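You operate a simulated robot arm through the tools that you are given. There is no shell and no other tool.

Carry out the task below with a simulated robot arm. There is one attempt and no reset: what you move stays moved.

TASK
Put things in order on the top of the end bench of the line. At the end: the blue pin plate stands where the green dust pad stood; the red shelf pin stands on top of the white leaflet; the green dust pad stands on top of the grey cover plate; the black small orange-handled purple-striped breaker stands where the blue pin plate stood; whatever was shut is shut again. Leave all else as you found it, and nothing knocked over.
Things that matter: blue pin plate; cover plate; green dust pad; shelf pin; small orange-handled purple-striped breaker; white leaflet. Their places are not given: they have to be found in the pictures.

Only the result counts: the job must be done as asked and must still hold three seconds after the hand-in. Knocking over, shifting, dropping, spilling or breaking anything else fails it. A push-on lid holds only when it is set on centred and level and pressed home; a screw cap is set on level and turned clockwise until tight.

THE ROBOT
A 6-joint arm with a two-finger gripper, fixed in place. Base frame: the origin is at the foot of the arm, x ahead of it, y to its left, z up; the work surface is at about z = 860. Units: mm, degrees, N and s.
With the tool pointing down near the work surface it reaches from about 140 to 680 mm from the base axis. Its first joint turns from -66.0 to 66.0 degrees. Payload 2.45 kg.
The TCP is the grasp point between the finger pads, 30 mm short of the fingertips. In the tool frame z runs along the fingers and y along their closing line. The gripper opens to 106 mm. The gripper's body begins 79 mm behind the TCP.
Orientation is that of the tool frame in the base frame, as a unit quaternion [w, x, y, z]. With the fingers straight down and closing along the base's y, the tool's x points along the base's -x, its y along +y and its z along -z.

THE INTERFACE
- The arm moves only by the tool step_arm. Its arguments are lists of equal length, an entry for each row: "dp": the shift along the tool's x, y, z in units of 250 mm (1.0 is 250 mm), a list of three; "delta_rot": the turn, a rotation vector about the tool's x, y, z in units of 45 degrees (1.0 is 45 degrees), a list of three; "gripper": the finger opening in m, from 0 to 0.106. In form: {"dp": [[x, y, z], ...], "delta_rot": [[rx, ry, rz], ...], "gripper": [gripper, ...]}. A call has 1 to 20 rows; each row is the pose to reach, as a shift and turn from the pose commanded when the call began, along the tool's axes at that moment. A call with a number of a shift or a turn outside -1 to 1 is refused whole. Each row takes 0.2 s and may step no farther than 50 mm and 8.6 degrees from the row before; otherwise, or with a gripper value out of range, the whole call is refused. A pose out of reach is approached as far as the arm can. The call stops where the force on the tool passes 40 N (or 10 N more than at its start, if that is more) or the arm is blocked; 0.2 s more then pass. Each finger travels about 153 mm/s and halts on what it meets, pressing with about 36 N; the grip force reading is that of the motor and also rises with nothing between the fingers. The clock runs only during rows and for 0.2 s after the last one: add rows that repeat a pose to give the fingers time. It gives the time, the measured TCP pose, the force on the tool (base axes), the opening and the grip force at its end, in the units of the frame above (readings bear some noise), with the torque about the TCP (base axes, N m) and any sound that the robot's microphone picked up.
- Cameras (640 x 400 px; columns grow to the right, rows downward): "scene" is fixed at [49.5, 406.7, 1408.2]; the picture's right is [-0.83, -0.55, 0.00], its down [-0.30, 0.45, -0.84] and it looks along [0.46, -0.70, -0.54] (base axes); focal length 350 px, centre (320, 200). "wrist" rides on the gripper at [76, -2, -106] in the tool frame; the picture's right is [0.02, 1.00, 0.00], its down [-0.78, 0.02, -0.62] and it looks along [-0.62, 0.01, 0.78] (tool axes); focal length 247 px, centre (320, 200).
- capture(camera): a new picture of that camera. It takes no simulated time.
- probe_pixels(camera, pixels): for up to 12 pixels [column, row] of the newest picture of that camera ("zoom" is the newest enlarged one), the place [x, y, z] in the base frame of the surface seen there, good to about 2 mm. It takes no simulated time.
- enlarge(camera, box): a new picture of the part [left, top, right, bottom] of that camera's present view, enlarged. It takes no simulated time.
- close_job(): hands the job in; it is judged then, once.

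Open the gripper and draw the arm clear of the work before you hand the job in, unless the task says otherwise.

The tools are called after "Emit:" by a JSON object that holds its "api" and its "payload". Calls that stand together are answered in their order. step_arm: Moves the arm, as the interface text tells. Its arguments: {"type":"object","properties":{"dp":{"type":"array","items":{"type":"array","items":{"type":"number"}}},"delta_rot":{"type":"array","items":{"type":"array","items":{"type":"number"}}},"gripper":{"type":"array","items":{"type":"number"}}},"required":["dp","delta_rot","gripper"]} The other tools are called the same way: capture (camera) takes a picture; probe_pixels (camera, pixels) gives the place of the surface under pixels of a picture; enlarge (camera, box) takes an enlarged picture of a part of a camera's view; close_job () hands the job in.

At the start:

```text
time_s: 0.0
eef_pos: [443.2, -61.2, 1141.8]
tcp_rot: [0.0, -0.001, 1.0, 0.0]
wrist_force: [0.0, 0.5, -0.3]
moment: [0.05, 0.01, 0.0]
grip_width: 106.0
grip_force: 0.0
```

scene: 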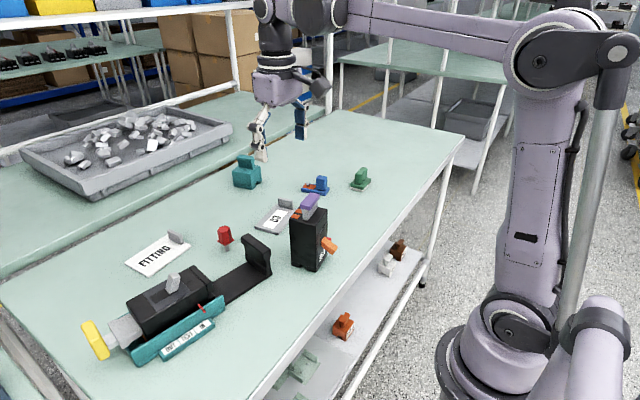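
wrist: 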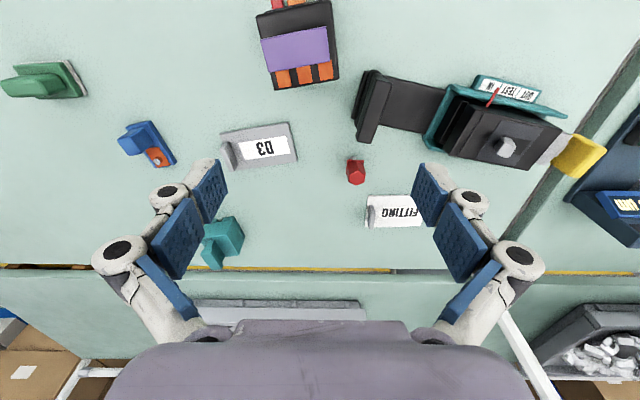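

The first pictures show the breaker at about (308,240), blue plate (317,187), green pad (361,180), grey plate (278,216), red pin (225,240), leaflet (160,253) in the scene view. I enlarge both views to see details.

Emit:
{"api": "enlarge", "payload": {"camera": "scene", "box": [200, 140, 400, 290]}}

Emit:
{"api": "enlarge", "payload": {"camera": "wrist", "box": [0, 0, 340, 270]}}

Emit:
{"api": "enlarge", "payload": {"camera": "wrist", "box": [320, 40, 640, 240]}}

Emit:
{"api": "enlarge", "payload": {"camera": "scene", "box": [60, 210, 300, 380]}}

```text
2.67 times, centred on (300, 215) of scene
```

zoom: 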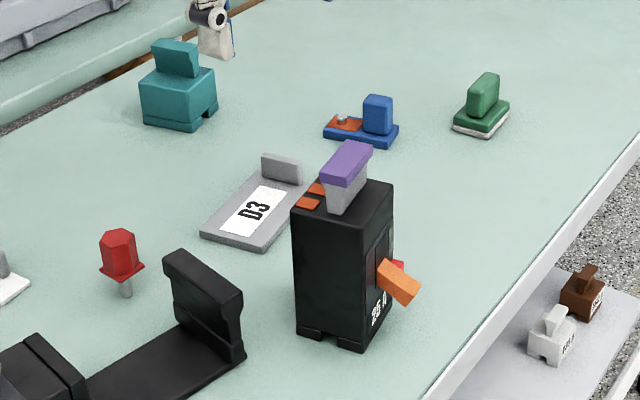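

```text
1.48 times, centred on (170, 135) of wrist
```

zoom: 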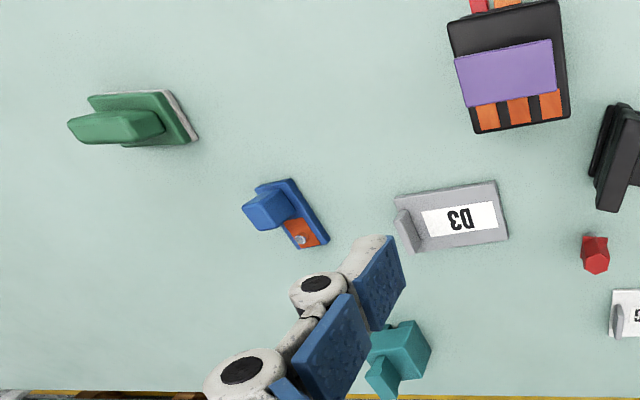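

```text
2.00 times, centred on (480, 140) of wrist
```

zoom: 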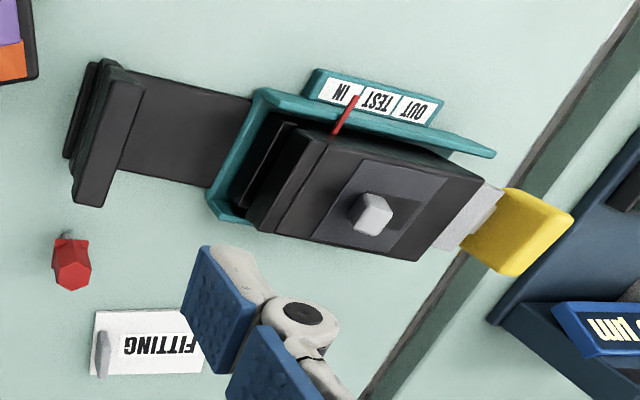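

```text
2.35 times, centred on (180, 295) of scene
```

zoom: 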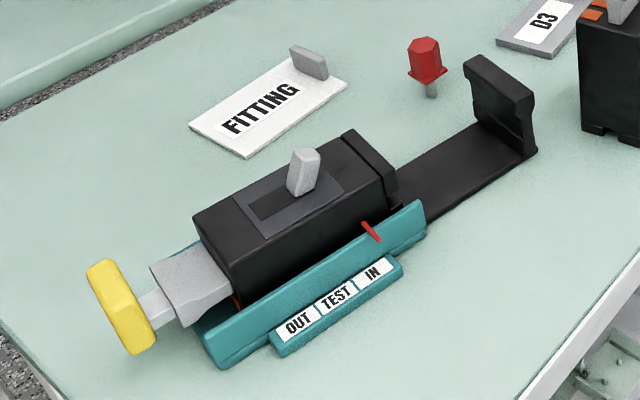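

I probe the base-frame positions of the things in the scene picture.

Emit:
{"api": "capture", "payload": {"camera": "scene"}}

Emit:
{"api": "probe_pixels", "payload": {"camera": "scene", "pixels": [[225, 233], [226, 248], [160, 254], [180, 237], [278, 216], [288, 202], [322, 182], [310, 189], [361, 174], [361, 185], [308, 206], [330, 245]]}}

Emit:
{"api": "probe_pixels", "payload": {"camera": "wrist", "pixels": [[300, 45], [265, 150], [232, 155], [140, 140], [155, 157], [30, 85], [60, 80], [356, 170], [400, 210], [371, 213], [370, 105], [225, 235]]}}

Emit:
{"api": "enlarge", "payload": {"camera": "scene", "box": [200, 215, 260, 260]}}

```text
taken
```

scene: 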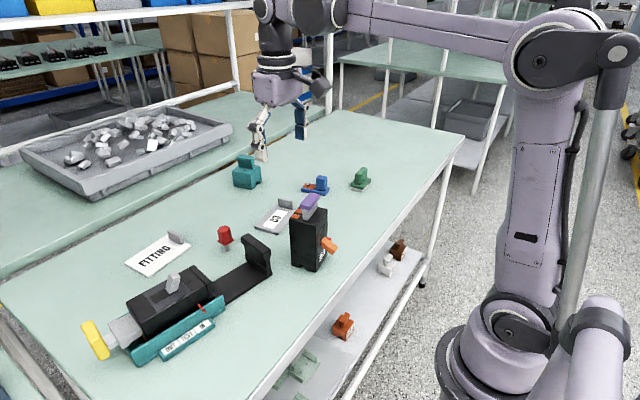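

```text
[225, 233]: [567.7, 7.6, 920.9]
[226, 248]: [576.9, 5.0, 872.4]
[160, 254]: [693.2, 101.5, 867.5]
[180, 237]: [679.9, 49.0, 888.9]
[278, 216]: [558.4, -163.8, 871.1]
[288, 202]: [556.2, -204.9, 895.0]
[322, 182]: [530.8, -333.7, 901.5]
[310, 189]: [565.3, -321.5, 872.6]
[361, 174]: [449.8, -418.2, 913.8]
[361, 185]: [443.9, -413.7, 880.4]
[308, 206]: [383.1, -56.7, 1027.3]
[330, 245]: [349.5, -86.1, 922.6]
```

```text
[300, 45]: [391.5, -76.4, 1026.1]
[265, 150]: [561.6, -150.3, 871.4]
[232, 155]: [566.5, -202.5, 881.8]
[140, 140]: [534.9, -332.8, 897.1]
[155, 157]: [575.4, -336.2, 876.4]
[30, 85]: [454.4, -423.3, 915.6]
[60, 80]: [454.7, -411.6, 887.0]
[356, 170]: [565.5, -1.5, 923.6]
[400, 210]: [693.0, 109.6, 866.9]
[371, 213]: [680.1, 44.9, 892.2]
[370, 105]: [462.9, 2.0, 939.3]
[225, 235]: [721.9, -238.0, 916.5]
```

```text
8.89 times, centred on (230, 238) of scene
```

zoom: 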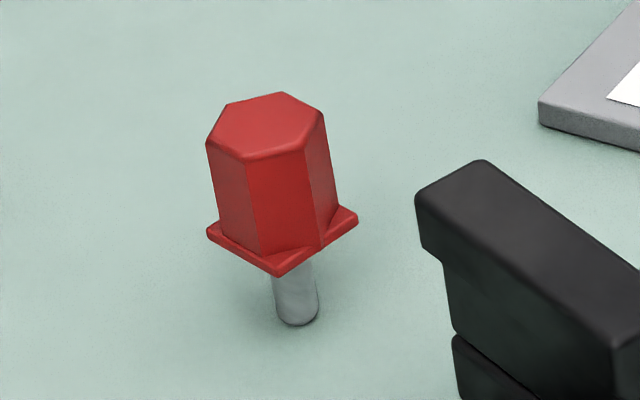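

The pin stands on its grey stem at about (572,4). Now I measure the leaflet's and cover plate's corners in enlarged views.

Emit:
{"api": "enlarge", "payload": {"camera": "scene", "box": [115, 220, 205, 280]}}

```text
6.67 times, centred on (160, 250) of scene
```

zoom: 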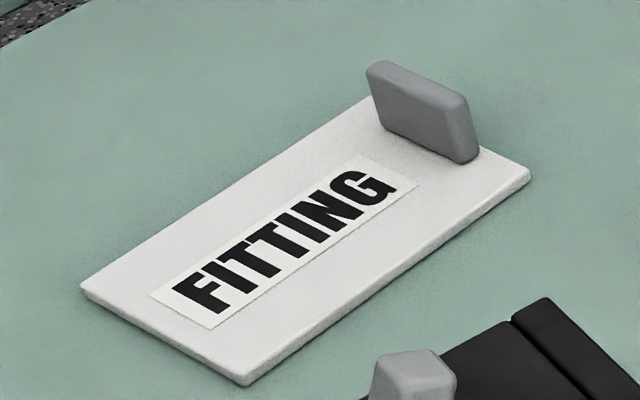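

Probing the leaflet's corners and its tab in this zoom.

Emit:
{"api": "probe_pixels", "payload": {"camera": "zoom", "pixels": [[88, 290], [246, 375], [524, 174], [368, 105], [280, 240], [380, 70], [465, 100], [385, 130], [465, 160], [420, 105], [230, 230], [350, 280]]}}

Emit:
{"api": "enlarge", "payload": {"camera": "scene", "box": [248, 190, 308, 240]}}

```text
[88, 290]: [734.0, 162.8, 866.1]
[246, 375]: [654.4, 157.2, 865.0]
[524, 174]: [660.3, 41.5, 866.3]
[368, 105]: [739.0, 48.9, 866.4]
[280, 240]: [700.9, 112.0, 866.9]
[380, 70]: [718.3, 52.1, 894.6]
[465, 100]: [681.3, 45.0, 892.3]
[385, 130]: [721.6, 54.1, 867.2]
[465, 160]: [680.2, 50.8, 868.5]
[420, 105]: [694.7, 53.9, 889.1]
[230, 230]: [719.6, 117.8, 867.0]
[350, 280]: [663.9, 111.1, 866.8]
```

```text
8.00 times, centred on (278, 215) of scene
```

zoom: 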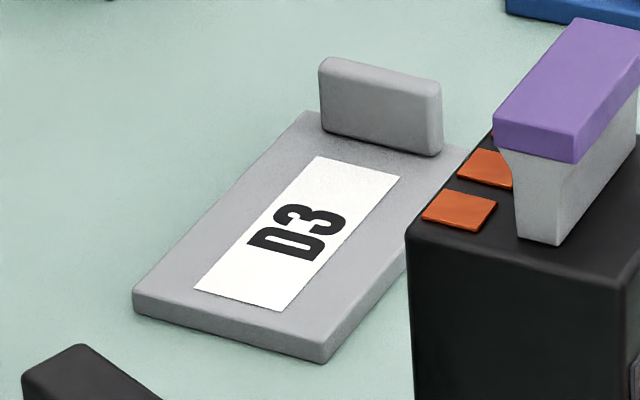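

Leaflet centre is about (697,102), top z≈867. Now the cover plate's corners.

Emit:
{"api": "probe_pixels", "payload": {"camera": "zoom", "pixels": [[137, 293], [325, 345], [306, 115], [460, 152], [325, 65], [435, 85], [325, 130], [432, 150], [380, 110], [295, 235], [440, 215], [380, 290]]}}

Emit:
{"api": "enlarge", "payload": {"camera": "wrist", "box": [210, 110, 310, 180]}}

```text
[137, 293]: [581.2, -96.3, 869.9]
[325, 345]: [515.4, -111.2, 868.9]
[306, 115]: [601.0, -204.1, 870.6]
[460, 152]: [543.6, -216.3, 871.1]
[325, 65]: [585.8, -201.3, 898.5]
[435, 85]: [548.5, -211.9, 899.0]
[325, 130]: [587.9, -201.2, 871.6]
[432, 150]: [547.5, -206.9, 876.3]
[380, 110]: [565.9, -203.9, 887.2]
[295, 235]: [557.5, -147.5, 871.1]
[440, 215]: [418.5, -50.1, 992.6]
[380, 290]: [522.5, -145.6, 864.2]
```

```text
5.71 times, centred on (260, 145) of wrist
```

zoom: 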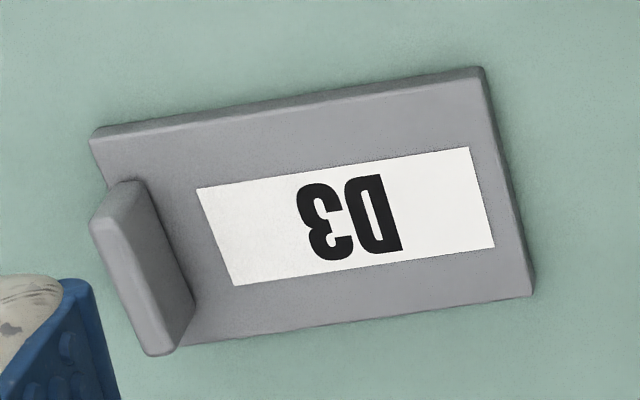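

Probing the cover plate again from the wrist zoom for its full outline.

Emit:
{"api": "probe_pixels", "payload": {"camera": "zoom", "pixels": [[98, 140], [480, 75], [527, 290], [192, 342], [340, 220], [120, 190], [170, 345], [205, 235], [150, 190], [190, 290], [490, 240], [350, 100]]}}

Emit:
{"api": "enlarge", "payload": {"camera": "wrist", "box": [0, 50, 100, 110]}}

```text
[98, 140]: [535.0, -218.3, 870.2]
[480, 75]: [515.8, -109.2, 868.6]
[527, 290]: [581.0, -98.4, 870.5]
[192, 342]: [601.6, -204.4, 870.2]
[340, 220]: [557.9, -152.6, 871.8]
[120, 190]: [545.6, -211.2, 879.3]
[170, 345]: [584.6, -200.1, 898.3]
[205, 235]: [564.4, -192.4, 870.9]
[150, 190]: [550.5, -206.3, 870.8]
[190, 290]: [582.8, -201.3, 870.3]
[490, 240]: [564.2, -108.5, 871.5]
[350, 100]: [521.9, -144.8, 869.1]
```

```text
6.40 times, centred on (50, 80) of wrist
```

zoom: 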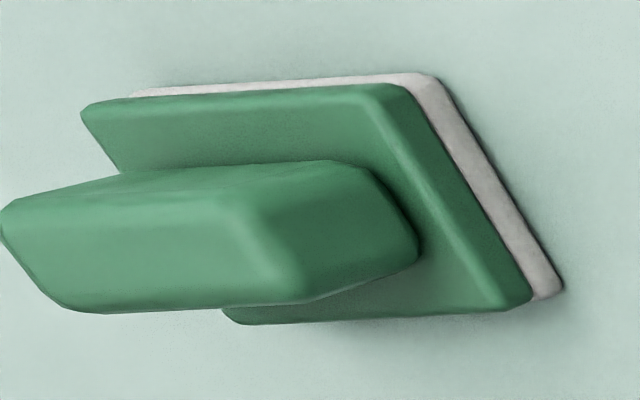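

The cover plate is about 108 x 66 mm, centred at (558,-157), with the tab at its -y end. I move the wrist camera closer to the green pad and blue plate, high above everything (path stays above z≈1055; fingertips ~1030... I keep z at 1100 for safety over the breaker).

Emit:
{"api": "step_arm", "payload": {"dp": [[0.0914, -0.137, 0.024], [0.183, -0.274, 0.048], [0.274, -0.411, 0.072], [0.366, -0.549, 0.096], [0.457, -0.686, 0.12], [0.549, -0.823, 0.144], [0.64, -0.96, 0.168]], "delta_rot": [[0, 0, 0], [0, 0, 0], [0, 0, 0], [0, 0, 0], [0, 0, 0], [0, 0, 0], [0, 0, 0]], "gripper": [0.106, 0.106, 0.106, 0.106, 0.106, 0.106, 0.106]}}

Emit:
{"api": "capture", "payload": {"camera": "wrist"}}

```text
time_s: 1.6
eef_pos: [282.0, -300.7, 1101.8]
tcp_rot: [0.001, 0.0, 1.0, 0.0]
wrist_force: [0.3, 0.3, -0.1]
moment: [-0.02, -0.02, -0.02]
grip_width: 106.1
grip_force: 0.0
```

```text
taken
```

wrist: 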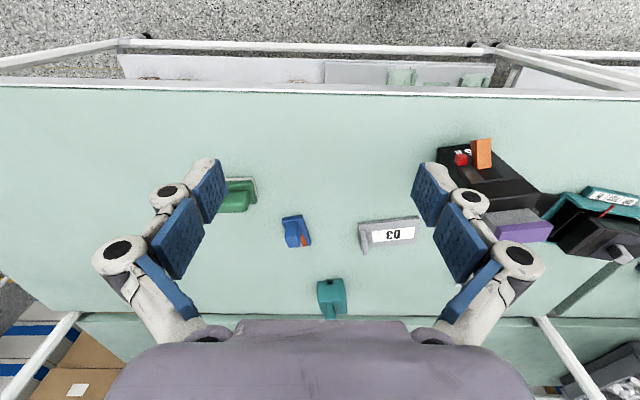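

The pad is partly behind the left finger at (238,195). I move further to -y and lower for a close look.

Emit:
{"api": "step_arm", "payload": {"dp": [[0, -0.13, 0.09], [0, -0.26, 0.18], [0, -0.39, 0.27], [0, -0.48, 0.36]], "delta_rot": [[0, 0, 0], [0, 0, 0], [0, 0, 0], [0, 0, 0]], "gripper": [0.106, 0.106, 0.106, 0.106]}}

Emit:
{"api": "capture", "payload": {"camera": "wrist"}}

```text
time_s: 2.6
eef_pos: [282.2, -421.2, 1010.8]
tcp_rot: [-0.001, 0.0, 1.0, -0.001]
wrist_force: [-0.5, -1.0, -0.9]
moment: [0.03, -0.01, 0.01]
grip_width: 105.9
grip_force: 0.2
```

```text
taken
```

wrist: 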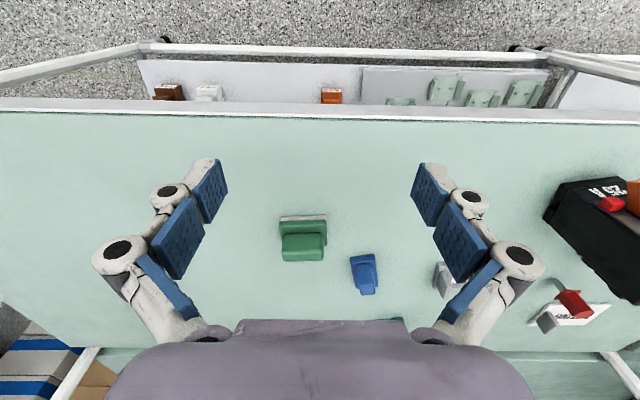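

Both the pad (303,238) and blue plate (364,275) are now clear; I enlarge each.

Emit:
{"api": "enlarge", "payload": {"camera": "wrist", "box": [260, 200, 400, 300]}}

Emit:
{"api": "probe_pixels", "payload": {"camera": "zoom", "pixels": [[95, 80], [300, 75], [305, 200], [110, 145], [292, 150], [200, 200], [95, 105], [295, 95], [290, 270], [110, 270], [200, 250], [200, 90]]}}

```text
4.00 times, centred on (330, 250) of wrist
```

zoom: 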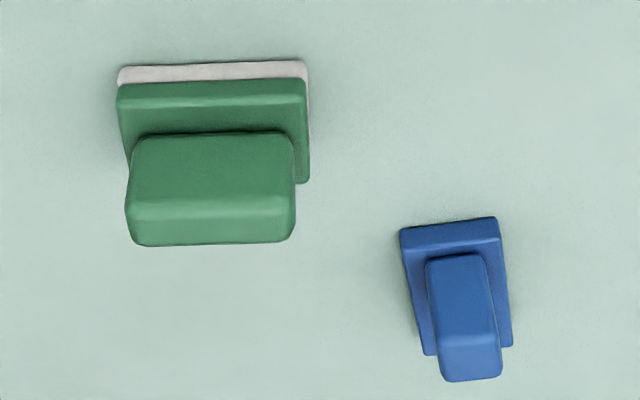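

```text
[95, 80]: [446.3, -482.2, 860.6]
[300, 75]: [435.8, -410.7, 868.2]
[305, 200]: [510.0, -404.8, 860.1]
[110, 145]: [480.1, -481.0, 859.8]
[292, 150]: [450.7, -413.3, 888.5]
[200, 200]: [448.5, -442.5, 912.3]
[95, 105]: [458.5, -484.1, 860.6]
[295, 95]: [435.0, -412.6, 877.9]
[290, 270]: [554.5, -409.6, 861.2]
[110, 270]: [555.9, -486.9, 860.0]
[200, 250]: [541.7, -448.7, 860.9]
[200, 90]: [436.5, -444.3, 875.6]
```

I probe more points on the handle top and pad edges, and the blue plate.

Emit:
{"api": "probe_pixels", "payload": {"camera": "zoom", "pixels": [[140, 205], [285, 202], [140, 238], [285, 235], [122, 95], [122, 78], [304, 68], [305, 175], [122, 130], [140, 145], [285, 140], [210, 220]]}}

Emit:
{"api": "probe_pixels", "payload": {"camera": "zoom", "pixels": [[405, 240], [492, 225], [507, 340], [430, 350], [432, 265], [482, 260], [445, 342], [495, 338], [450, 375], [497, 373], [420, 300], [500, 300]]}}

```text
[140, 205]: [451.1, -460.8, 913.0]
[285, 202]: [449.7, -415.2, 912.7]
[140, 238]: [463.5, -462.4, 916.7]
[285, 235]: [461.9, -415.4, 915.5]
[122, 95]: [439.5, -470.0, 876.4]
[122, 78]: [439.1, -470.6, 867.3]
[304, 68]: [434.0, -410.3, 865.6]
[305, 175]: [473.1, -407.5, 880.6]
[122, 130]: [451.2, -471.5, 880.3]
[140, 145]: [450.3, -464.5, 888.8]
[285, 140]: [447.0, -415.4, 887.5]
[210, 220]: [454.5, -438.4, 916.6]
```

```text
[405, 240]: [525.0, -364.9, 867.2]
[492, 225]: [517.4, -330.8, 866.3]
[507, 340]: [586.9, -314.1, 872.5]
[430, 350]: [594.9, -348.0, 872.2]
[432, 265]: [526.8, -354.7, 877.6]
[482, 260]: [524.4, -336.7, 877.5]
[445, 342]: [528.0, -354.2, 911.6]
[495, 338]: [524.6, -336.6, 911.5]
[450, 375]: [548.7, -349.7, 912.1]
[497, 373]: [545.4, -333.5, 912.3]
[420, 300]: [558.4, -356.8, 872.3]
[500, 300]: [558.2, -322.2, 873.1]
```

Pad: base about 63 x 42 mm centred near (457,-439), handle 52 mm long (along y, ~4° turned) with top z≈916. I move above the pad, turned 4° to align with the handle.

Emit:
{"api": "step_arm", "payload": {"dp": [[-0.174, -0.0175, 0.01], [-0.348, -0.035, 0.02], [-0.522, -0.0525, 0.03], [-0.696, -0.07, 0.04], [-0.696, -0.07, 0.04]], "delta_rot": [[0, 0, -0.024], [0, 0, -0.048], [0, 0, -0.072], [0, 0, -0.0956], [0, 0, -0.0956]], "gripper": [0.106, 0.106, 0.106, 0.106, 0.106]}}

Emit:
{"api": "capture", "payload": {"camera": "wrist"}}

Emit:
{"api": "capture", "payload": {"camera": "scene"}}

```text
time_s: 3.8
eef_pos: [456.5, -440.7, 1000.1]
tcp_rot: [0.001, -0.037, 0.999, 0.0]
wrist_force: [0.4, 0.0, -0.8]
moment: [-0.01, 0.03, -0.02]
grip_width: 105.9
grip_force: 0.0
```

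```text
taken
```

wrist: 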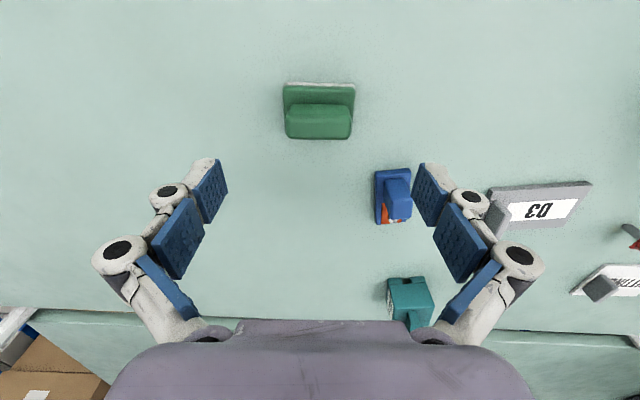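

```text
taken
```

scene: 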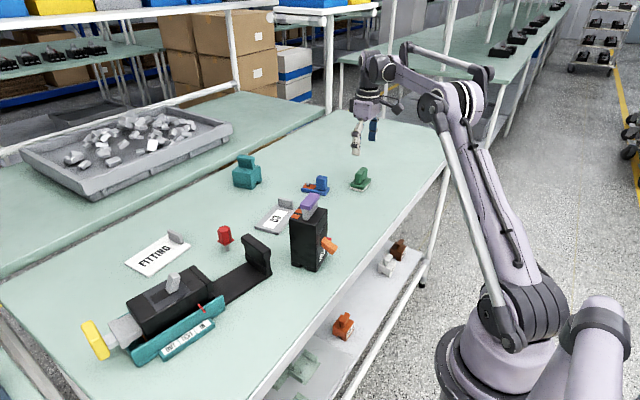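

The pad handle appears horizontal at (319,122), aligned with the fingers. I zoom and re-probe its edges from this closer view.

Emit:
{"api": "enlarge", "payload": {"camera": "wrist", "box": [270, 70, 370, 150]}}

Emit:
{"api": "probe_pixels", "payload": {"camera": "wrist", "pixels": [[290, 126], [347, 126], [290, 135], [347, 135], [318, 130], [286, 100], [352, 100], [287, 90], [350, 90], [289, 110], [347, 110], [353, 115]]}}

```text
5.00 times, centred on (320, 110) of wrist
```

zoom: 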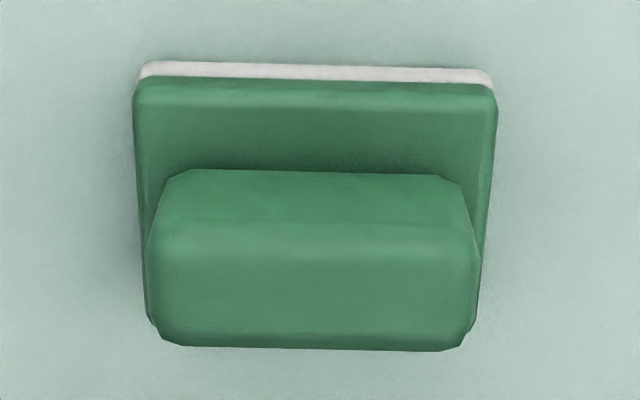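

```text
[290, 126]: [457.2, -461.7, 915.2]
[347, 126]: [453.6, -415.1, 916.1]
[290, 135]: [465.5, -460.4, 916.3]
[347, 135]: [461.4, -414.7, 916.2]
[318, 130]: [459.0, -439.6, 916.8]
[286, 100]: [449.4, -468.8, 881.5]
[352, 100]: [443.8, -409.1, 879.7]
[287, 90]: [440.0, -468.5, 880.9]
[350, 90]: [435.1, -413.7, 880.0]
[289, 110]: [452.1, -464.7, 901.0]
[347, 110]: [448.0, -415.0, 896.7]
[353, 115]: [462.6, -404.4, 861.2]
```

Handle centre is (458.5,-438.5), top z≈916, base top z≈880. I descend to TCP z≈914 (fingertips ≈884) and close.

Emit:
{"api": "step_arm", "payload": {"dp": [[-0.006, 0.004, 0.12], [-0.006, 0.004, 0.22], [-0.006, 0.004, 0.29], [-0.006, 0.004, 0.344]], "delta_rot": [[0, 0, 0], [0, 0, 0], [0, 0, 0], [0, 0, 0]], "gripper": [0.106, 0.106, 0.106, 0.106]}}

Emit:
{"api": "capture", "payload": {"camera": "scene"}}

Emit:
{"api": "enlarge", "payload": {"camera": "scene", "box": [310, 120, 410, 200]}}

```text
time_s: 4.8
eef_pos: [459.2, -439.6, 913.9]
tcp_rot: [0.0, -0.037, 0.999, 0.0]
wrist_force: [-0.7, 0.4, 1.0]
moment: [-0.03, 0.02, 0.0]
grip_width: 106.0
grip_force: 0.1
```

```text
taken
```

scene: 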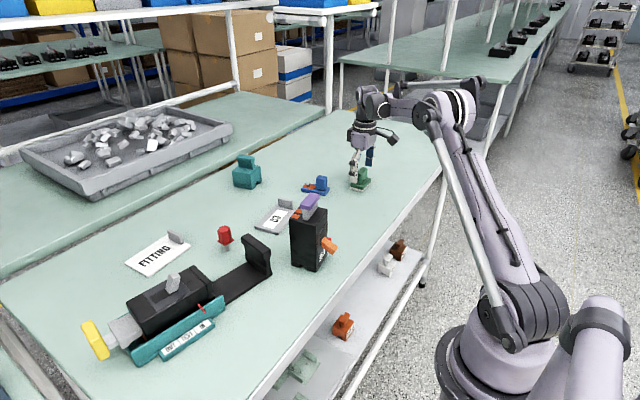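

```text
5.00 times, centred on (360, 160) of scene
```

zoom: 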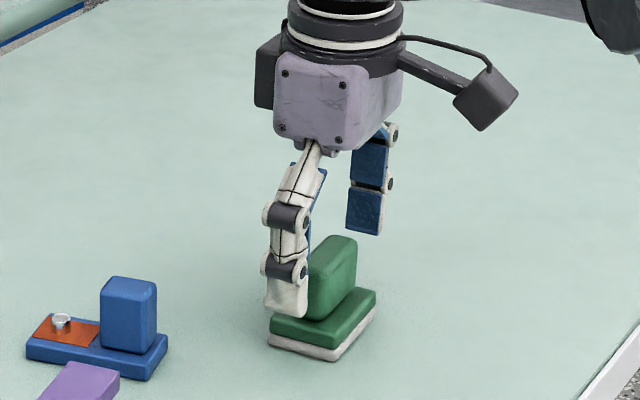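

The fingers straddle the handle cleanly. I close on it.

Emit:
{"api": "step_arm", "payload": {"dp": [[0, 0, 0], [0, 0, 0], [0, 0, 0]], "delta_rot": [[0, 0, 0], [0, 0, 0], [0, 0, 0]], "gripper": [0.06, 0.03, 0.03]}}

```text
time_s: 5.6
eef_pos: [461.0, -439.5, 914.9]
tcp_rot: [-0.001, -0.037, 0.999, -0.001]
wrist_force: [0.8, -2.3, 5.9]
moment: [-0.19, -0.06, 0.02]
grip_width: 53.9
grip_force: 35.7
```

Held with 53.9 mm opening. I lift straight up 70 mm.

Emit:
{"api": "step_arm", "payload": {"dp": [[0, 0, -0.04], [0, 0, -0.12], [0, 0, -0.2], [0, 0, -0.28]], "delta_rot": [[0, 0, 0], [0, 0, 0], [0, 0, 0], [0, 0, 0]], "gripper": [0.03, 0.03, 0.03, 0.03]}}

Emit:
{"api": "enlarge", "payload": {"camera": "scene", "box": [310, 100, 410, 200]}}

```text
time_s: 6.6
eef_pos: [459.1, -437.4, 984.1]
tcp_rot: [0.001, -0.037, 0.999, 0.0]
wrist_force: [0.0, -0.6, -0.5]
moment: [-0.02, -0.01, -0.01]
grip_width: 53.7
grip_force: 36.0
```

```text
4.00 times, centred on (360, 150) of scene
```

zoom: 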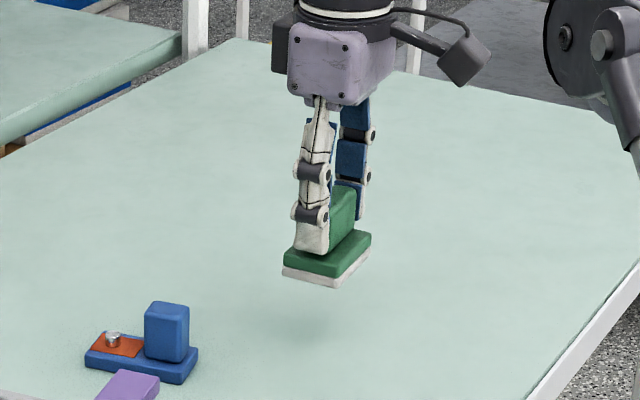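

The pad is held level. I carry it toward the cover plate at z≈984 while turning +6.3° to line up with the plate.

Emit:
{"api": "step_arm", "payload": {"dp": [[-0.0716, 0.1671, 0], [-0.1432, 0.3342, 0], [-0.2148, 0.5014, 0], [-0.2864, 0.6685, 0], [-0.358, 0.8356, 0], [-0.358, 0.8356, 0]], "delta_rot": [[0, 0, -0.028], [0, 0, -0.056], [0, 0, -0.084], [0, 0, -0.112], [0, 0, -0.14], [0, 0, -0.14]], "gripper": [0.03, 0.03, 0.03, 0.03, 0.03, 0.03]}}

Emit:
{"api": "capture", "payload": {"camera": "wrist"}}

Emit:
{"api": "capture", "payload": {"camera": "scene"}}

```text
time_s: 8.0
eef_pos: [531.1, -221.6, 984.4]
tcp_rot: [0.0, -0.091, 0.996, 0.0]
wrist_force: [-0.1, -0.5, 0.1]
moment: [0.02, 0.02, -0.04]
grip_width: 54.1
grip_force: 36.0
```

```text
taken
```

wrist: 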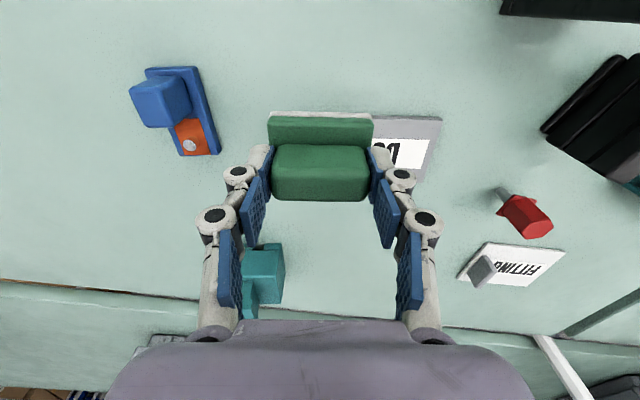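

```text
taken
```

scene: 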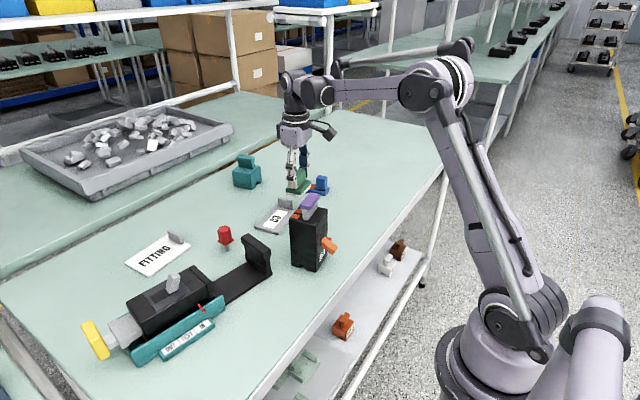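

On track. I finish the lateral move over the free part of the plate, then lower to z≈945.

Emit:
{"api": "step_arm", "payload": {"dp": [[-0.0745, 0.132, 0], [-0.149, 0.264, 0], [-0.149, 0.264, 0.08], [-0.149, 0.264, 0.16], [-0.149, 0.264, 0.16]], "delta_rot": [[0, 0, 0], [0, 0, 0], [0, 0, 0], [0, 0, 0], [0, 0, 0]], "gripper": [0.03, 0.03, 0.03, 0.03, 0.03]}}

Emit:
{"api": "enlarge", "payload": {"camera": "wrist", "box": [220, 60, 440, 220]}}

Emit:
{"api": "enlarge", "payload": {"camera": "scene", "box": [230, 150, 330, 250]}}

```text
time_s: 9.2
eef_pos: [556.7, -151.5, 944.7]
tcp_rot: [0.001, -0.093, 0.996, 0.0]
wrist_force: [0.6, -0.1, -1.9]
moment: [-0.04, 0.01, 0.03]
grip_width: 54.2
grip_force: 36.7
```

```text
2.50 times, centred on (330, 140) of wrist
```

zoom: 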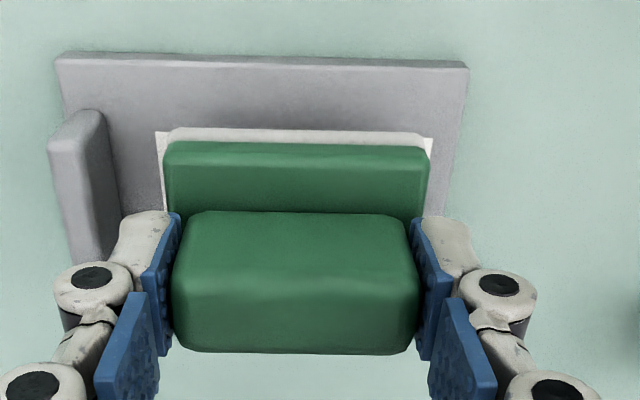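

```text
4.00 times, centred on (280, 200) of scene
```

zoom: 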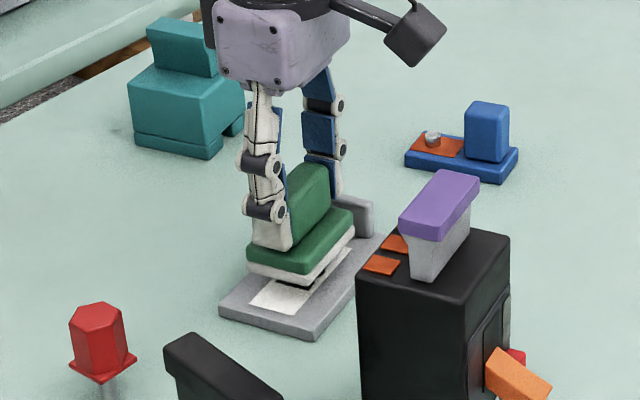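

Pad is lined up over the plate. I lower it in small steps to about z=925 and look at force.

Emit:
{"api": "step_arm", "payload": {"dp": [[0, 0, 0.04], [0, 0, 0.064], [0, 0, 0.072], [0, 0, 0.076], [0, 0, 0.076]], "delta_rot": [[0, 0, 0], [0, 0, 0], [0, 0, 0], [0, 0, 0], [0, 0, 0]], "gripper": [0.03, 0.03, 0.03, 0.03, 0.03]}}

Emit:
{"api": "enlarge", "payload": {"camera": "scene", "box": [230, 150, 330, 250]}}

```text
time_s: 10.4
eef_pos: [555.9, -150.4, 924.6]
tcp_rot: [0.0, -0.092, 0.996, 0.0]
wrist_force: [-0.1, 0.2, 1.5]
moment: [-0.02, 0.0, -0.01]
grip_width: 53.9
grip_force: 35.8
```

```text
4.00 times, centred on (280, 200) of scene
```

zoom: 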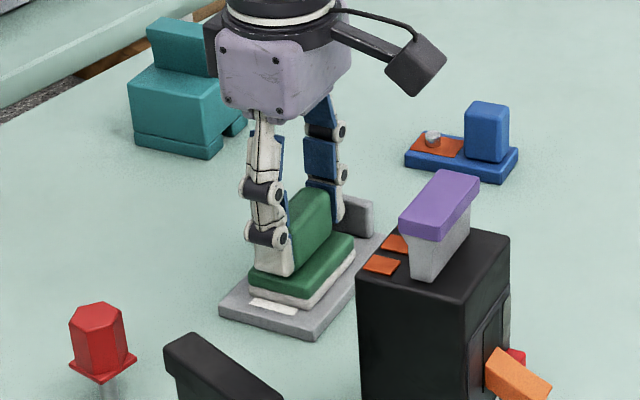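

Nearly in contact (1.5 N). I go down another 1.5 mm in half-mm steps.

Emit:
{"api": "step_arm", "payload": {"dp": [[0, 0, 0.002], [0, 0, 0.004], [0, 0, 0.006]], "delta_rot": [[0, 0, 0], [0, 0, 0], [0, 0, 0]], "gripper": [0.03, 0.03, 0.03]}}

```text
time_s: 11.2
eef_pos: [556.2, -151.0, 925.4]
tcp_rot: [0.001, -0.092, 0.996, 0.0]
wrist_force: [-1.8, 1.3, 23.9]
moment: [-0.09, 0.12, 0.0]
grip_width: 54.1
grip_force: 35.9
```

In contact (24 N). I ease up 1 mm, then open a little to 66 mm so the fingers stay clear of the tab.

Emit:
{"api": "step_arm", "payload": {"dp": [[0, 0, -0.004], [0, 0, -0.004], [0, 0, -0.004], [0, 0, -0.004]], "delta_rot": [[0, 0, 0], [0, 0, 0], [0, 0, 0], [0, 0, 0]], "gripper": [0.03, 0.058, 0.066, 0.066]}}

Emit:
{"api": "enlarge", "payload": {"camera": "scene", "box": [230, 150, 330, 250]}}

Emit:
{"api": "enlarge", "payload": {"camera": "wrist", "box": [220, 60, 440, 220]}}

```text
time_s: 12.2
eef_pos: [557.4, -151.1, 924.2]
tcp_rot: [0.001, -0.093, 0.996, 0.0]
wrist_force: [0.1, -0.4, -1.0]
moment: [-0.01, 0.0, -0.01]
grip_width: 66.2
grip_force: 0.1
```

```text
4.00 times, centred on (280, 200) of scene
```

zoom: 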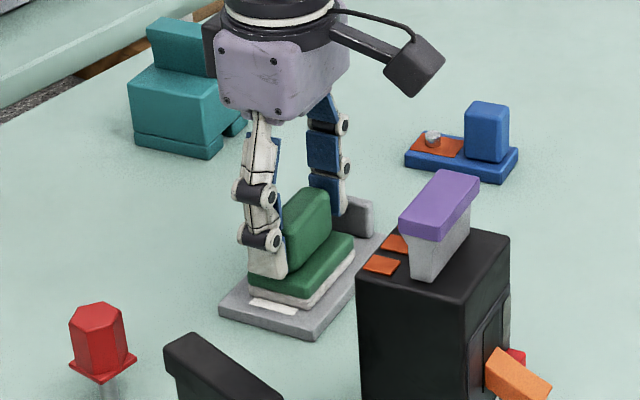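

```text
2.50 times, centred on (330, 140) of wrist
```

zoom: 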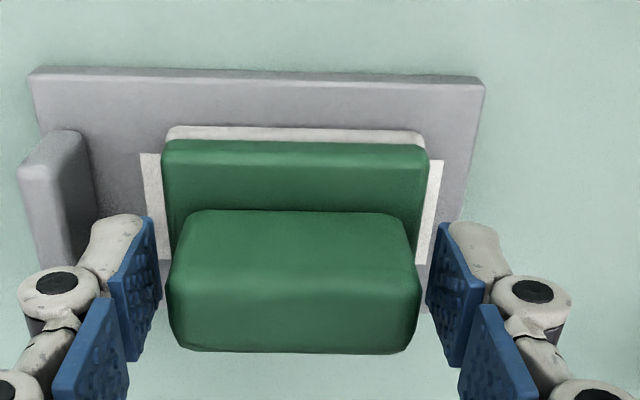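

The pad rests on the plate, released cleanly. I rise straight up 80 mm, then move over to the blue plate while turning to its angle (~13.5°).

Emit:
{"api": "step_arm", "payload": {"dp": [[0, 0, -0.08], [0, 0, -0.2], [0, 0, -0.32], [0.055, -0.186, -0.32], [0.11, -0.371, -0.32], [0.165, -0.557, -0.32], [0.221, -0.742, -0.32], [0.221, -0.742, -0.32]], "delta_rot": [[0, 0, 0], [0, 0, 0], [0, 0, 0], [0, 0, -0.017], [0, 0, -0.034], [0, 0, -0.051], [0, 0, -0.067], [0, 0, -0.067]], "gripper": [0.066, 0.066, 0.07, 0.07, 0.07, 0.07, 0.07, 0.07]}}

Emit:
{"api": "capture", "payload": {"camera": "wrist"}}

Emit:
{"api": "enlarge", "payload": {"camera": "wrist", "box": [260, 60, 380, 160]}}

Emit:
{"api": "enlarge", "payload": {"camera": "scene", "box": [230, 130, 350, 240]}}

```text
time_s: 14.0
eef_pos: [537.2, -345.7, 1004.4]
tcp_rot: [-0.001, -0.118, 0.993, 0.0]
wrist_force: [-0.9, -0.7, -0.6]
moment: [-0.02, 0.02, -0.02]
grip_width: 70.1
grip_force: 0.0
```

```text
taken
```

wrist: 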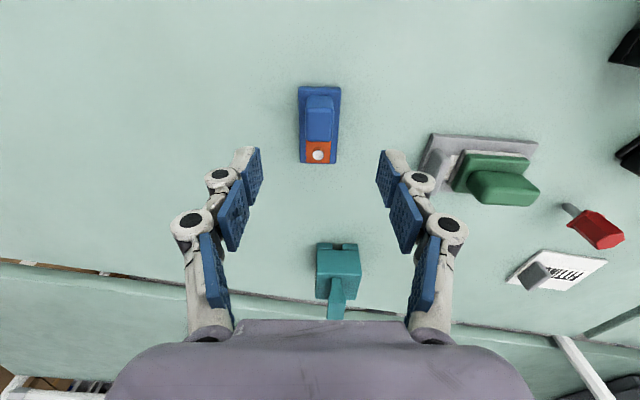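

```text
4.00 times, centred on (320, 110) of wrist
```

zoom: 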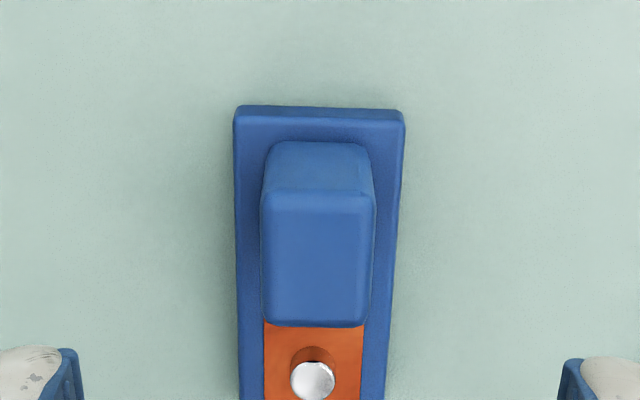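

```text
3.64 times, centred on (290, 185) of scene
```

zoom: 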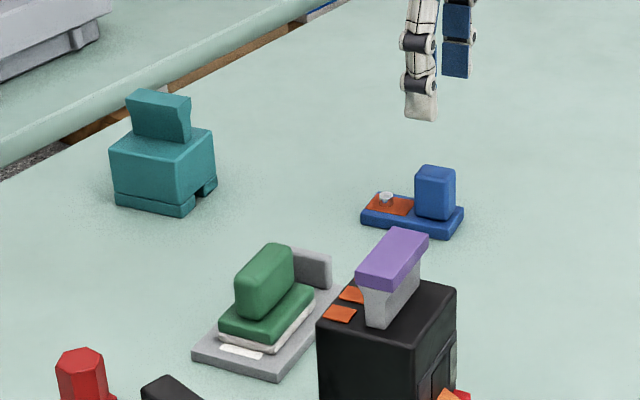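

The blue plate now lies almost straight in the wrist view. I probe its block and base corners.

Emit:
{"api": "probe_pixels", "payload": {"camera": "wrist", "pixels": [[308, 112], [350, 112], [327, 112], [308, 138], [328, 138], [321, 125], [301, 90], [338, 90], [303, 160], [335, 160], [318, 155], [331, 130]]}}

Emit:
{"api": "enlarge", "payload": {"camera": "wrist", "box": [280, 80, 360, 170]}}

```text
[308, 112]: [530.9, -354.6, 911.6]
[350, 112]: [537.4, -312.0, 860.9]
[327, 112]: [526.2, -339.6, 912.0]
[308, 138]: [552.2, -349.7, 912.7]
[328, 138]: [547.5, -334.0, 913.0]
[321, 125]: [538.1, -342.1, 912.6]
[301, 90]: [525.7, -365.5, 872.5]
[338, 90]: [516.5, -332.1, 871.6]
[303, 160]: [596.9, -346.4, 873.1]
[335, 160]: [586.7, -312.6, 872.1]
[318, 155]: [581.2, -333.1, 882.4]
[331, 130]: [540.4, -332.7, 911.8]
```

```text
4.44 times, centred on (320, 125) of wrist
```

zoom: 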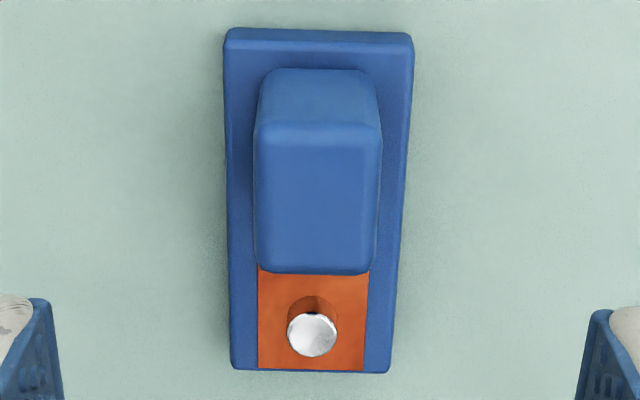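

Plate centre ≈(557,-339), 78x38 mm, base top z≈873; block centre ≈(539,-343), top 912. I descend to TCP z≈907 with fingers either side of the block.

Emit:
{"api": "step_arm", "payload": {"dp": [[-0.01, -0.002, 0.13], [-0.01, -0.002, 0.25], [-0.01, -0.002, 0.34], [-0.01, -0.002, 0.39]], "delta_rot": [[0, 0, 0], [0, 0, 0], [0, 0, 0], [0, 0, 0]], "gripper": [0.07, 0.07, 0.07, 0.07]}}

Emit:
{"api": "enlarge", "payload": {"camera": "scene", "box": [270, 130, 370, 210]}}

Emit:
{"api": "capture", "payload": {"camera": "wrist"}}

```text
time_s: 15.0
eef_pos: [539.3, -344.1, 907.2]
tcp_rot: [0.0, -0.118, 0.993, 0.0]
wrist_force: [-0.3, 0.6, -0.1]
moment: [-0.01, -0.01, 0.02]
grip_width: 69.8
grip_force: 0.1
```

```text
5.00 times, centred on (320, 170) of scene
```

zoom: 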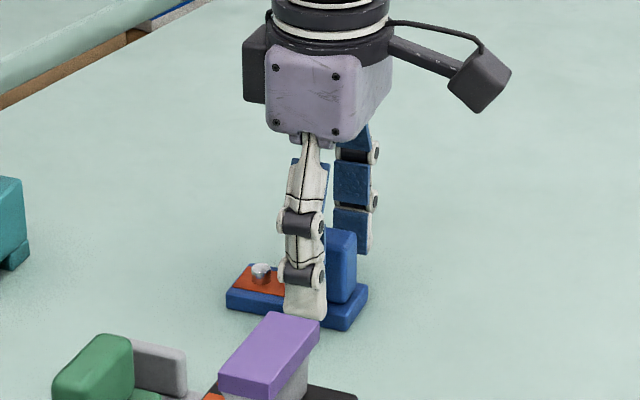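

```text
taken
```

wrist: 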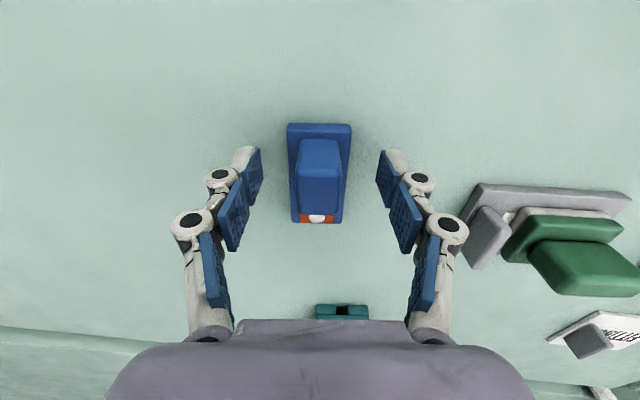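

Block is centred between the fingers at (320,175). I close.

Emit:
{"api": "step_arm", "payload": {"dp": [[0, 0, 0], [0, 0, 0], [0, 0, 0]], "delta_rot": [[0, 0, 0], [0, 0, 0], [0, 0, 0]], "gripper": [0.03, 0.008, 0.008]}}

Emit:
{"api": "capture", "payload": {"camera": "wrist"}}

```text
time_s: 15.8
eef_pos: [539.5, -345.0, 906.6]
tcp_rot: [0.001, -0.119, 0.993, -0.001]
wrist_force: [-0.4, 0.4, 0.4]
moment: [0.01, 0.06, -0.03]
grip_width: 23.0
grip_force: 35.8
```

```text
taken
```

wrist: 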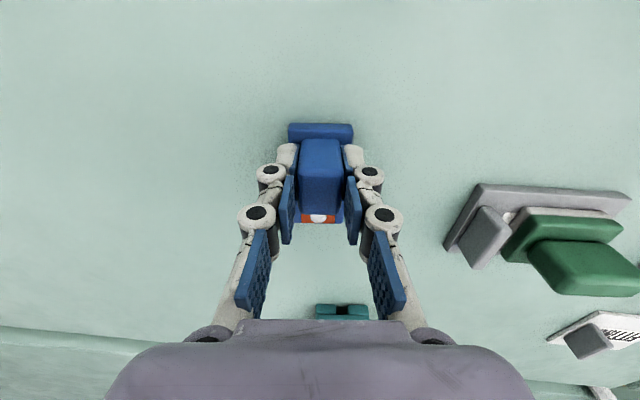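

Gripped at 23 mm. I lift 50 mm and look at how it hangs.

Emit:
{"api": "step_arm", "payload": {"dp": [[0, 0, -0.03], [0, 0, -0.1], [0, 0, -0.2], [0, 0, -0.2]], "delta_rot": [[0, 0, 0], [0, 0, 0], [0, 0, 0], [0, 0, 0]], "gripper": [0.008, 0.008, 0.008, 0.008]}}

Emit:
{"api": "enlarge", "payload": {"camera": "scene", "box": [270, 110, 370, 200]}}

```text
time_s: 16.8
eef_pos: [539.0, -343.1, 958.5]
tcp_rot: [0.0, -0.118, 0.993, 0.0]
wrist_force: [0.1, 0.6, -1.6]
moment: [0.0, 0.04, 0.01]
grip_width: 23.5
grip_force: 36.2
```

```text
4.44 times, centred on (320, 155) of scene
```

zoom: 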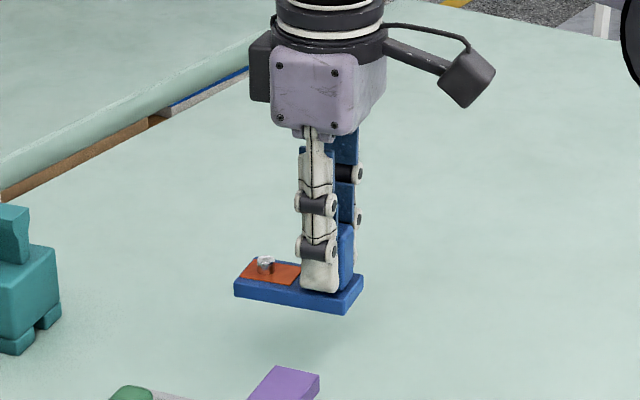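

The plate hangs level. I carry it to the pad's old place, plate centre to (457.5,-439), staying at z≈957.

Emit:
{"api": "step_arm", "payload": {"dp": [[0.12, -0.074, 0], [0.24, -0.148, 0], [0.36, -0.222, 0], [0.481, -0.2956, 0], [0.481, -0.2956, 0]], "delta_rot": [[0, 0, 0], [0, 0, 0], [0, 0, 0], [0, 0, 0], [0, 0, 0]], "gripper": [0.008, 0.008, 0.008, 0.008, 0.008]}}

Emit:
{"api": "capture", "payload": {"camera": "wrist"}}

```text
time_s: 18.0
eef_pos: [437.7, -443.2, 955.5]
tcp_rot: [0.001, -0.119, 0.993, 0.0]
wrist_force: [-0.3, 0.3, -0.7]
moment: [-0.02, 0.0, 0.01]
grip_width: 23.2
grip_force: 36.0
```

```text
taken
```

wrist: 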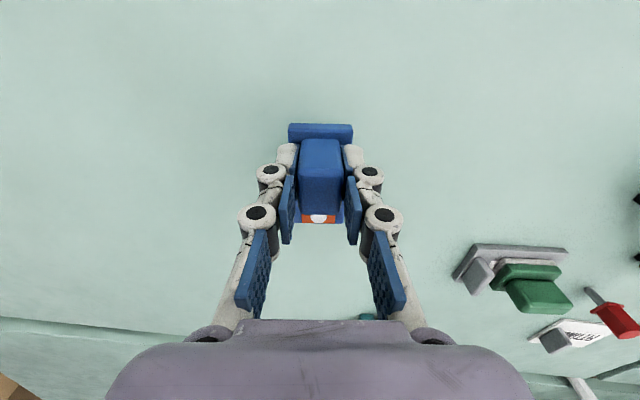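

Now over (439,-443). I lower to just above the table, then in small steps to contact.

Emit:
{"api": "step_arm", "payload": {"dp": [[0, 0, 0.09], [0, 0, 0.17], [0, 0, 0.192], [0, 0, 0.198], [0, 0, 0.2], [0, 0, 0.2]], "delta_rot": [[0, 0, 0], [0, 0, 0], [0, 0, 0], [0, 0, 0], [0, 0, 0], [0, 0, 0]], "gripper": [0.008, 0.008, 0.008, 0.008, 0.008, 0.008]}}

Emit:
{"api": "enlarge", "payload": {"camera": "scene", "box": [310, 120, 410, 210]}}

```text
time_s: 19.4
eef_pos: [440.8, -442.5, 906.7]
tcp_rot: [0.001, -0.119, 0.993, 0.0]
wrist_force: [-0.3, -0.4, -2.1]
moment: [0.01, 0.02, -0.01]
grip_width: 23.2
grip_force: 36.3
```

```text
4.44 times, centred on (360, 165) of scene
```

zoom: 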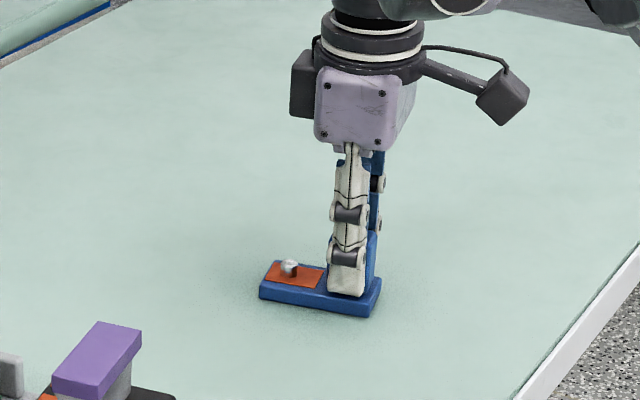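

Close to the table but no clear contact force yet; I lower another 1.5 mm in half-mm steps.

Emit:
{"api": "step_arm", "payload": {"dp": [[0, 0, 0.002], [0, 0, 0.004], [0, 0, 0.004]], "delta_rot": [[0, 0, 0], [0, 0, 0], [0, 0, 0]], "gripper": [0.008, 0.008, 0.008]}}

```text
time_s: 20.2
eef_pos: [438.6, -444.0, 906.8]
tcp_rot: [0.0, -0.118, 0.993, 0.0]
wrist_force: [-0.3, -0.2, -1.4]
moment: [-0.02, 0.0, 0.02]
grip_width: 23.1
grip_force: 35.4
```

Still no contact. Lowering by up to 2 mm more.

Emit:
{"api": "step_arm", "payload": {"dp": [[0, 0, 0.002], [0, 0, 0.004], [0, 0, 0.006], [0, 0, 0.006]], "delta_rot": [[0, 0, 0], [0, 0, 0], [0, 0, 0], [0, 0, 0]], "gripper": [0.008, 0.008, 0.008, 0.008]}}

```text
time_s: 21.2
eef_pos: [439.6, -443.3, 905.7]
tcp_rot: [0.001, -0.118, 0.993, -0.002]
wrist_force: [7.2, -2.7, 31.3]
moment: [-0.06, -0.13, -0.01]
grip_width: 23.2
grip_force: 35.8
```

Contact (31 N). I ease up 1 mm and open to 60 mm slowly.

Emit:
{"api": "step_arm", "payload": {"dp": [[0, 0, -0.004], [0, 0, -0.004], [0, 0, -0.004], [0, 0, -0.004]], "delta_rot": [[0, 0, 0], [0, 0, 0], [0, 0, 0], [0, 0, 0]], "gripper": [0.008, 0.03, 0.06, 0.06]}}

Emit:
{"api": "enlarge", "payload": {"camera": "scene", "box": [310, 120, 410, 210]}}

Emit:
{"api": "capture", "payload": {"camera": "wrist"}}

```text
time_s: 22.2
eef_pos: [439.2, -442.5, 905.4]
tcp_rot: [0.0, -0.119, 0.993, 0.0]
wrist_force: [1.1, 0.2, -0.1]
moment: [-0.03, 0.03, 0.0]
grip_width: 60.0
grip_force: 0.0
```

```text
4.44 times, centred on (360, 165) of scene
```

zoom: 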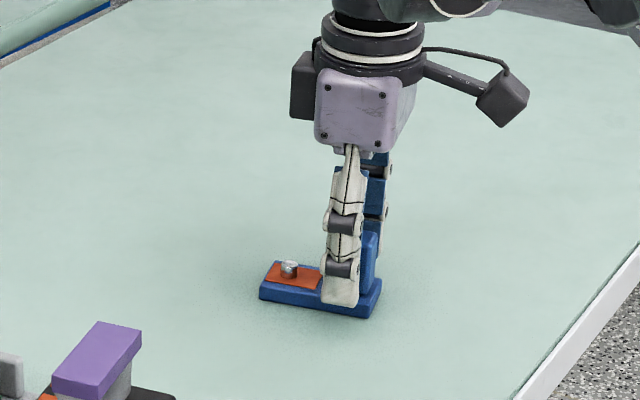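

```text
taken
```

wrist: 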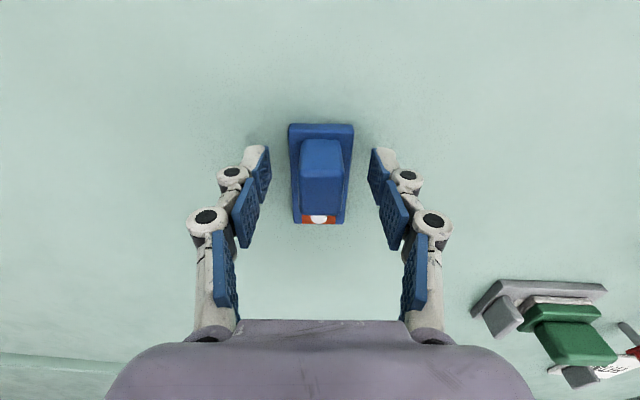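

Blue plate released, standing. I rise 110 mm and check its place.

Emit:
{"api": "step_arm", "payload": {"dp": [[0, 0, -0.1], [0, 0, -0.25], [0, 0, -0.44], [0, 0, -0.44]], "delta_rot": [[0, 0, 0], [0, 0, 0], [0, 0, 0], [0, 0, 0]], "gripper": [0.06, 0.08, 0.106, 0.106]}}

Emit:
{"api": "capture", "payload": {"camera": "wrist"}}

Emit:
{"api": "probe_pixels", "payload": {"camera": "wrist", "pixels": [[303, 86], [337, 86], [303, 152], [334, 152], [320, 120]]}}

```text
time_s: 23.2
eef_pos: [440.7, -443.6, 1016.0]
tcp_rot: [0.0, -0.119, 0.993, 0.0]
wrist_force: [-1.0, -0.1, -0.5]
moment: [-0.01, -0.01, 0.0]
grip_width: 105.7
grip_force: 0.0
```

```text
taken
```

wrist: 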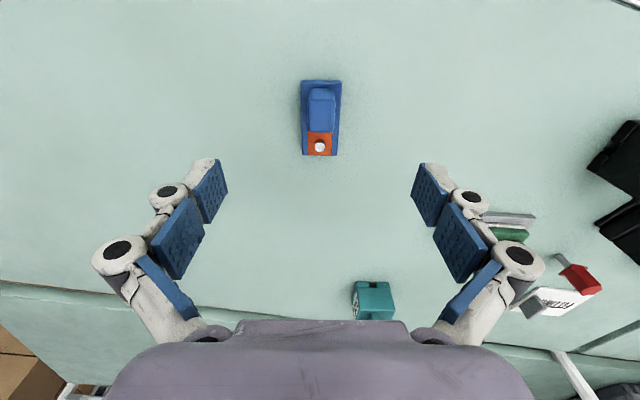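

```text
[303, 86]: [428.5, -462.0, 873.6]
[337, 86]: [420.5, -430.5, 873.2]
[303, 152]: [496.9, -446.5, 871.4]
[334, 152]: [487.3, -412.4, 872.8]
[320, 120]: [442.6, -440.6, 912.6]
```

Blue plate centre ≈(457.5,-438.5), as wanted. Next the breaker: I zoom on it in the scene view.

Emit:
{"api": "enlarge", "payload": {"camera": "scene", "box": [275, 185, 355, 280]}}

```text
4.21 times, centred on (315, 232) of scene
```

zoom: 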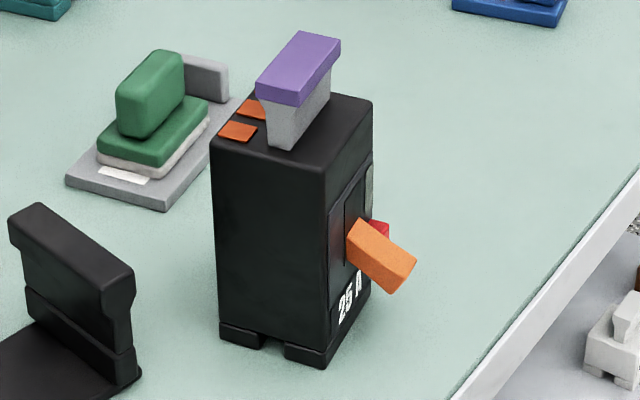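

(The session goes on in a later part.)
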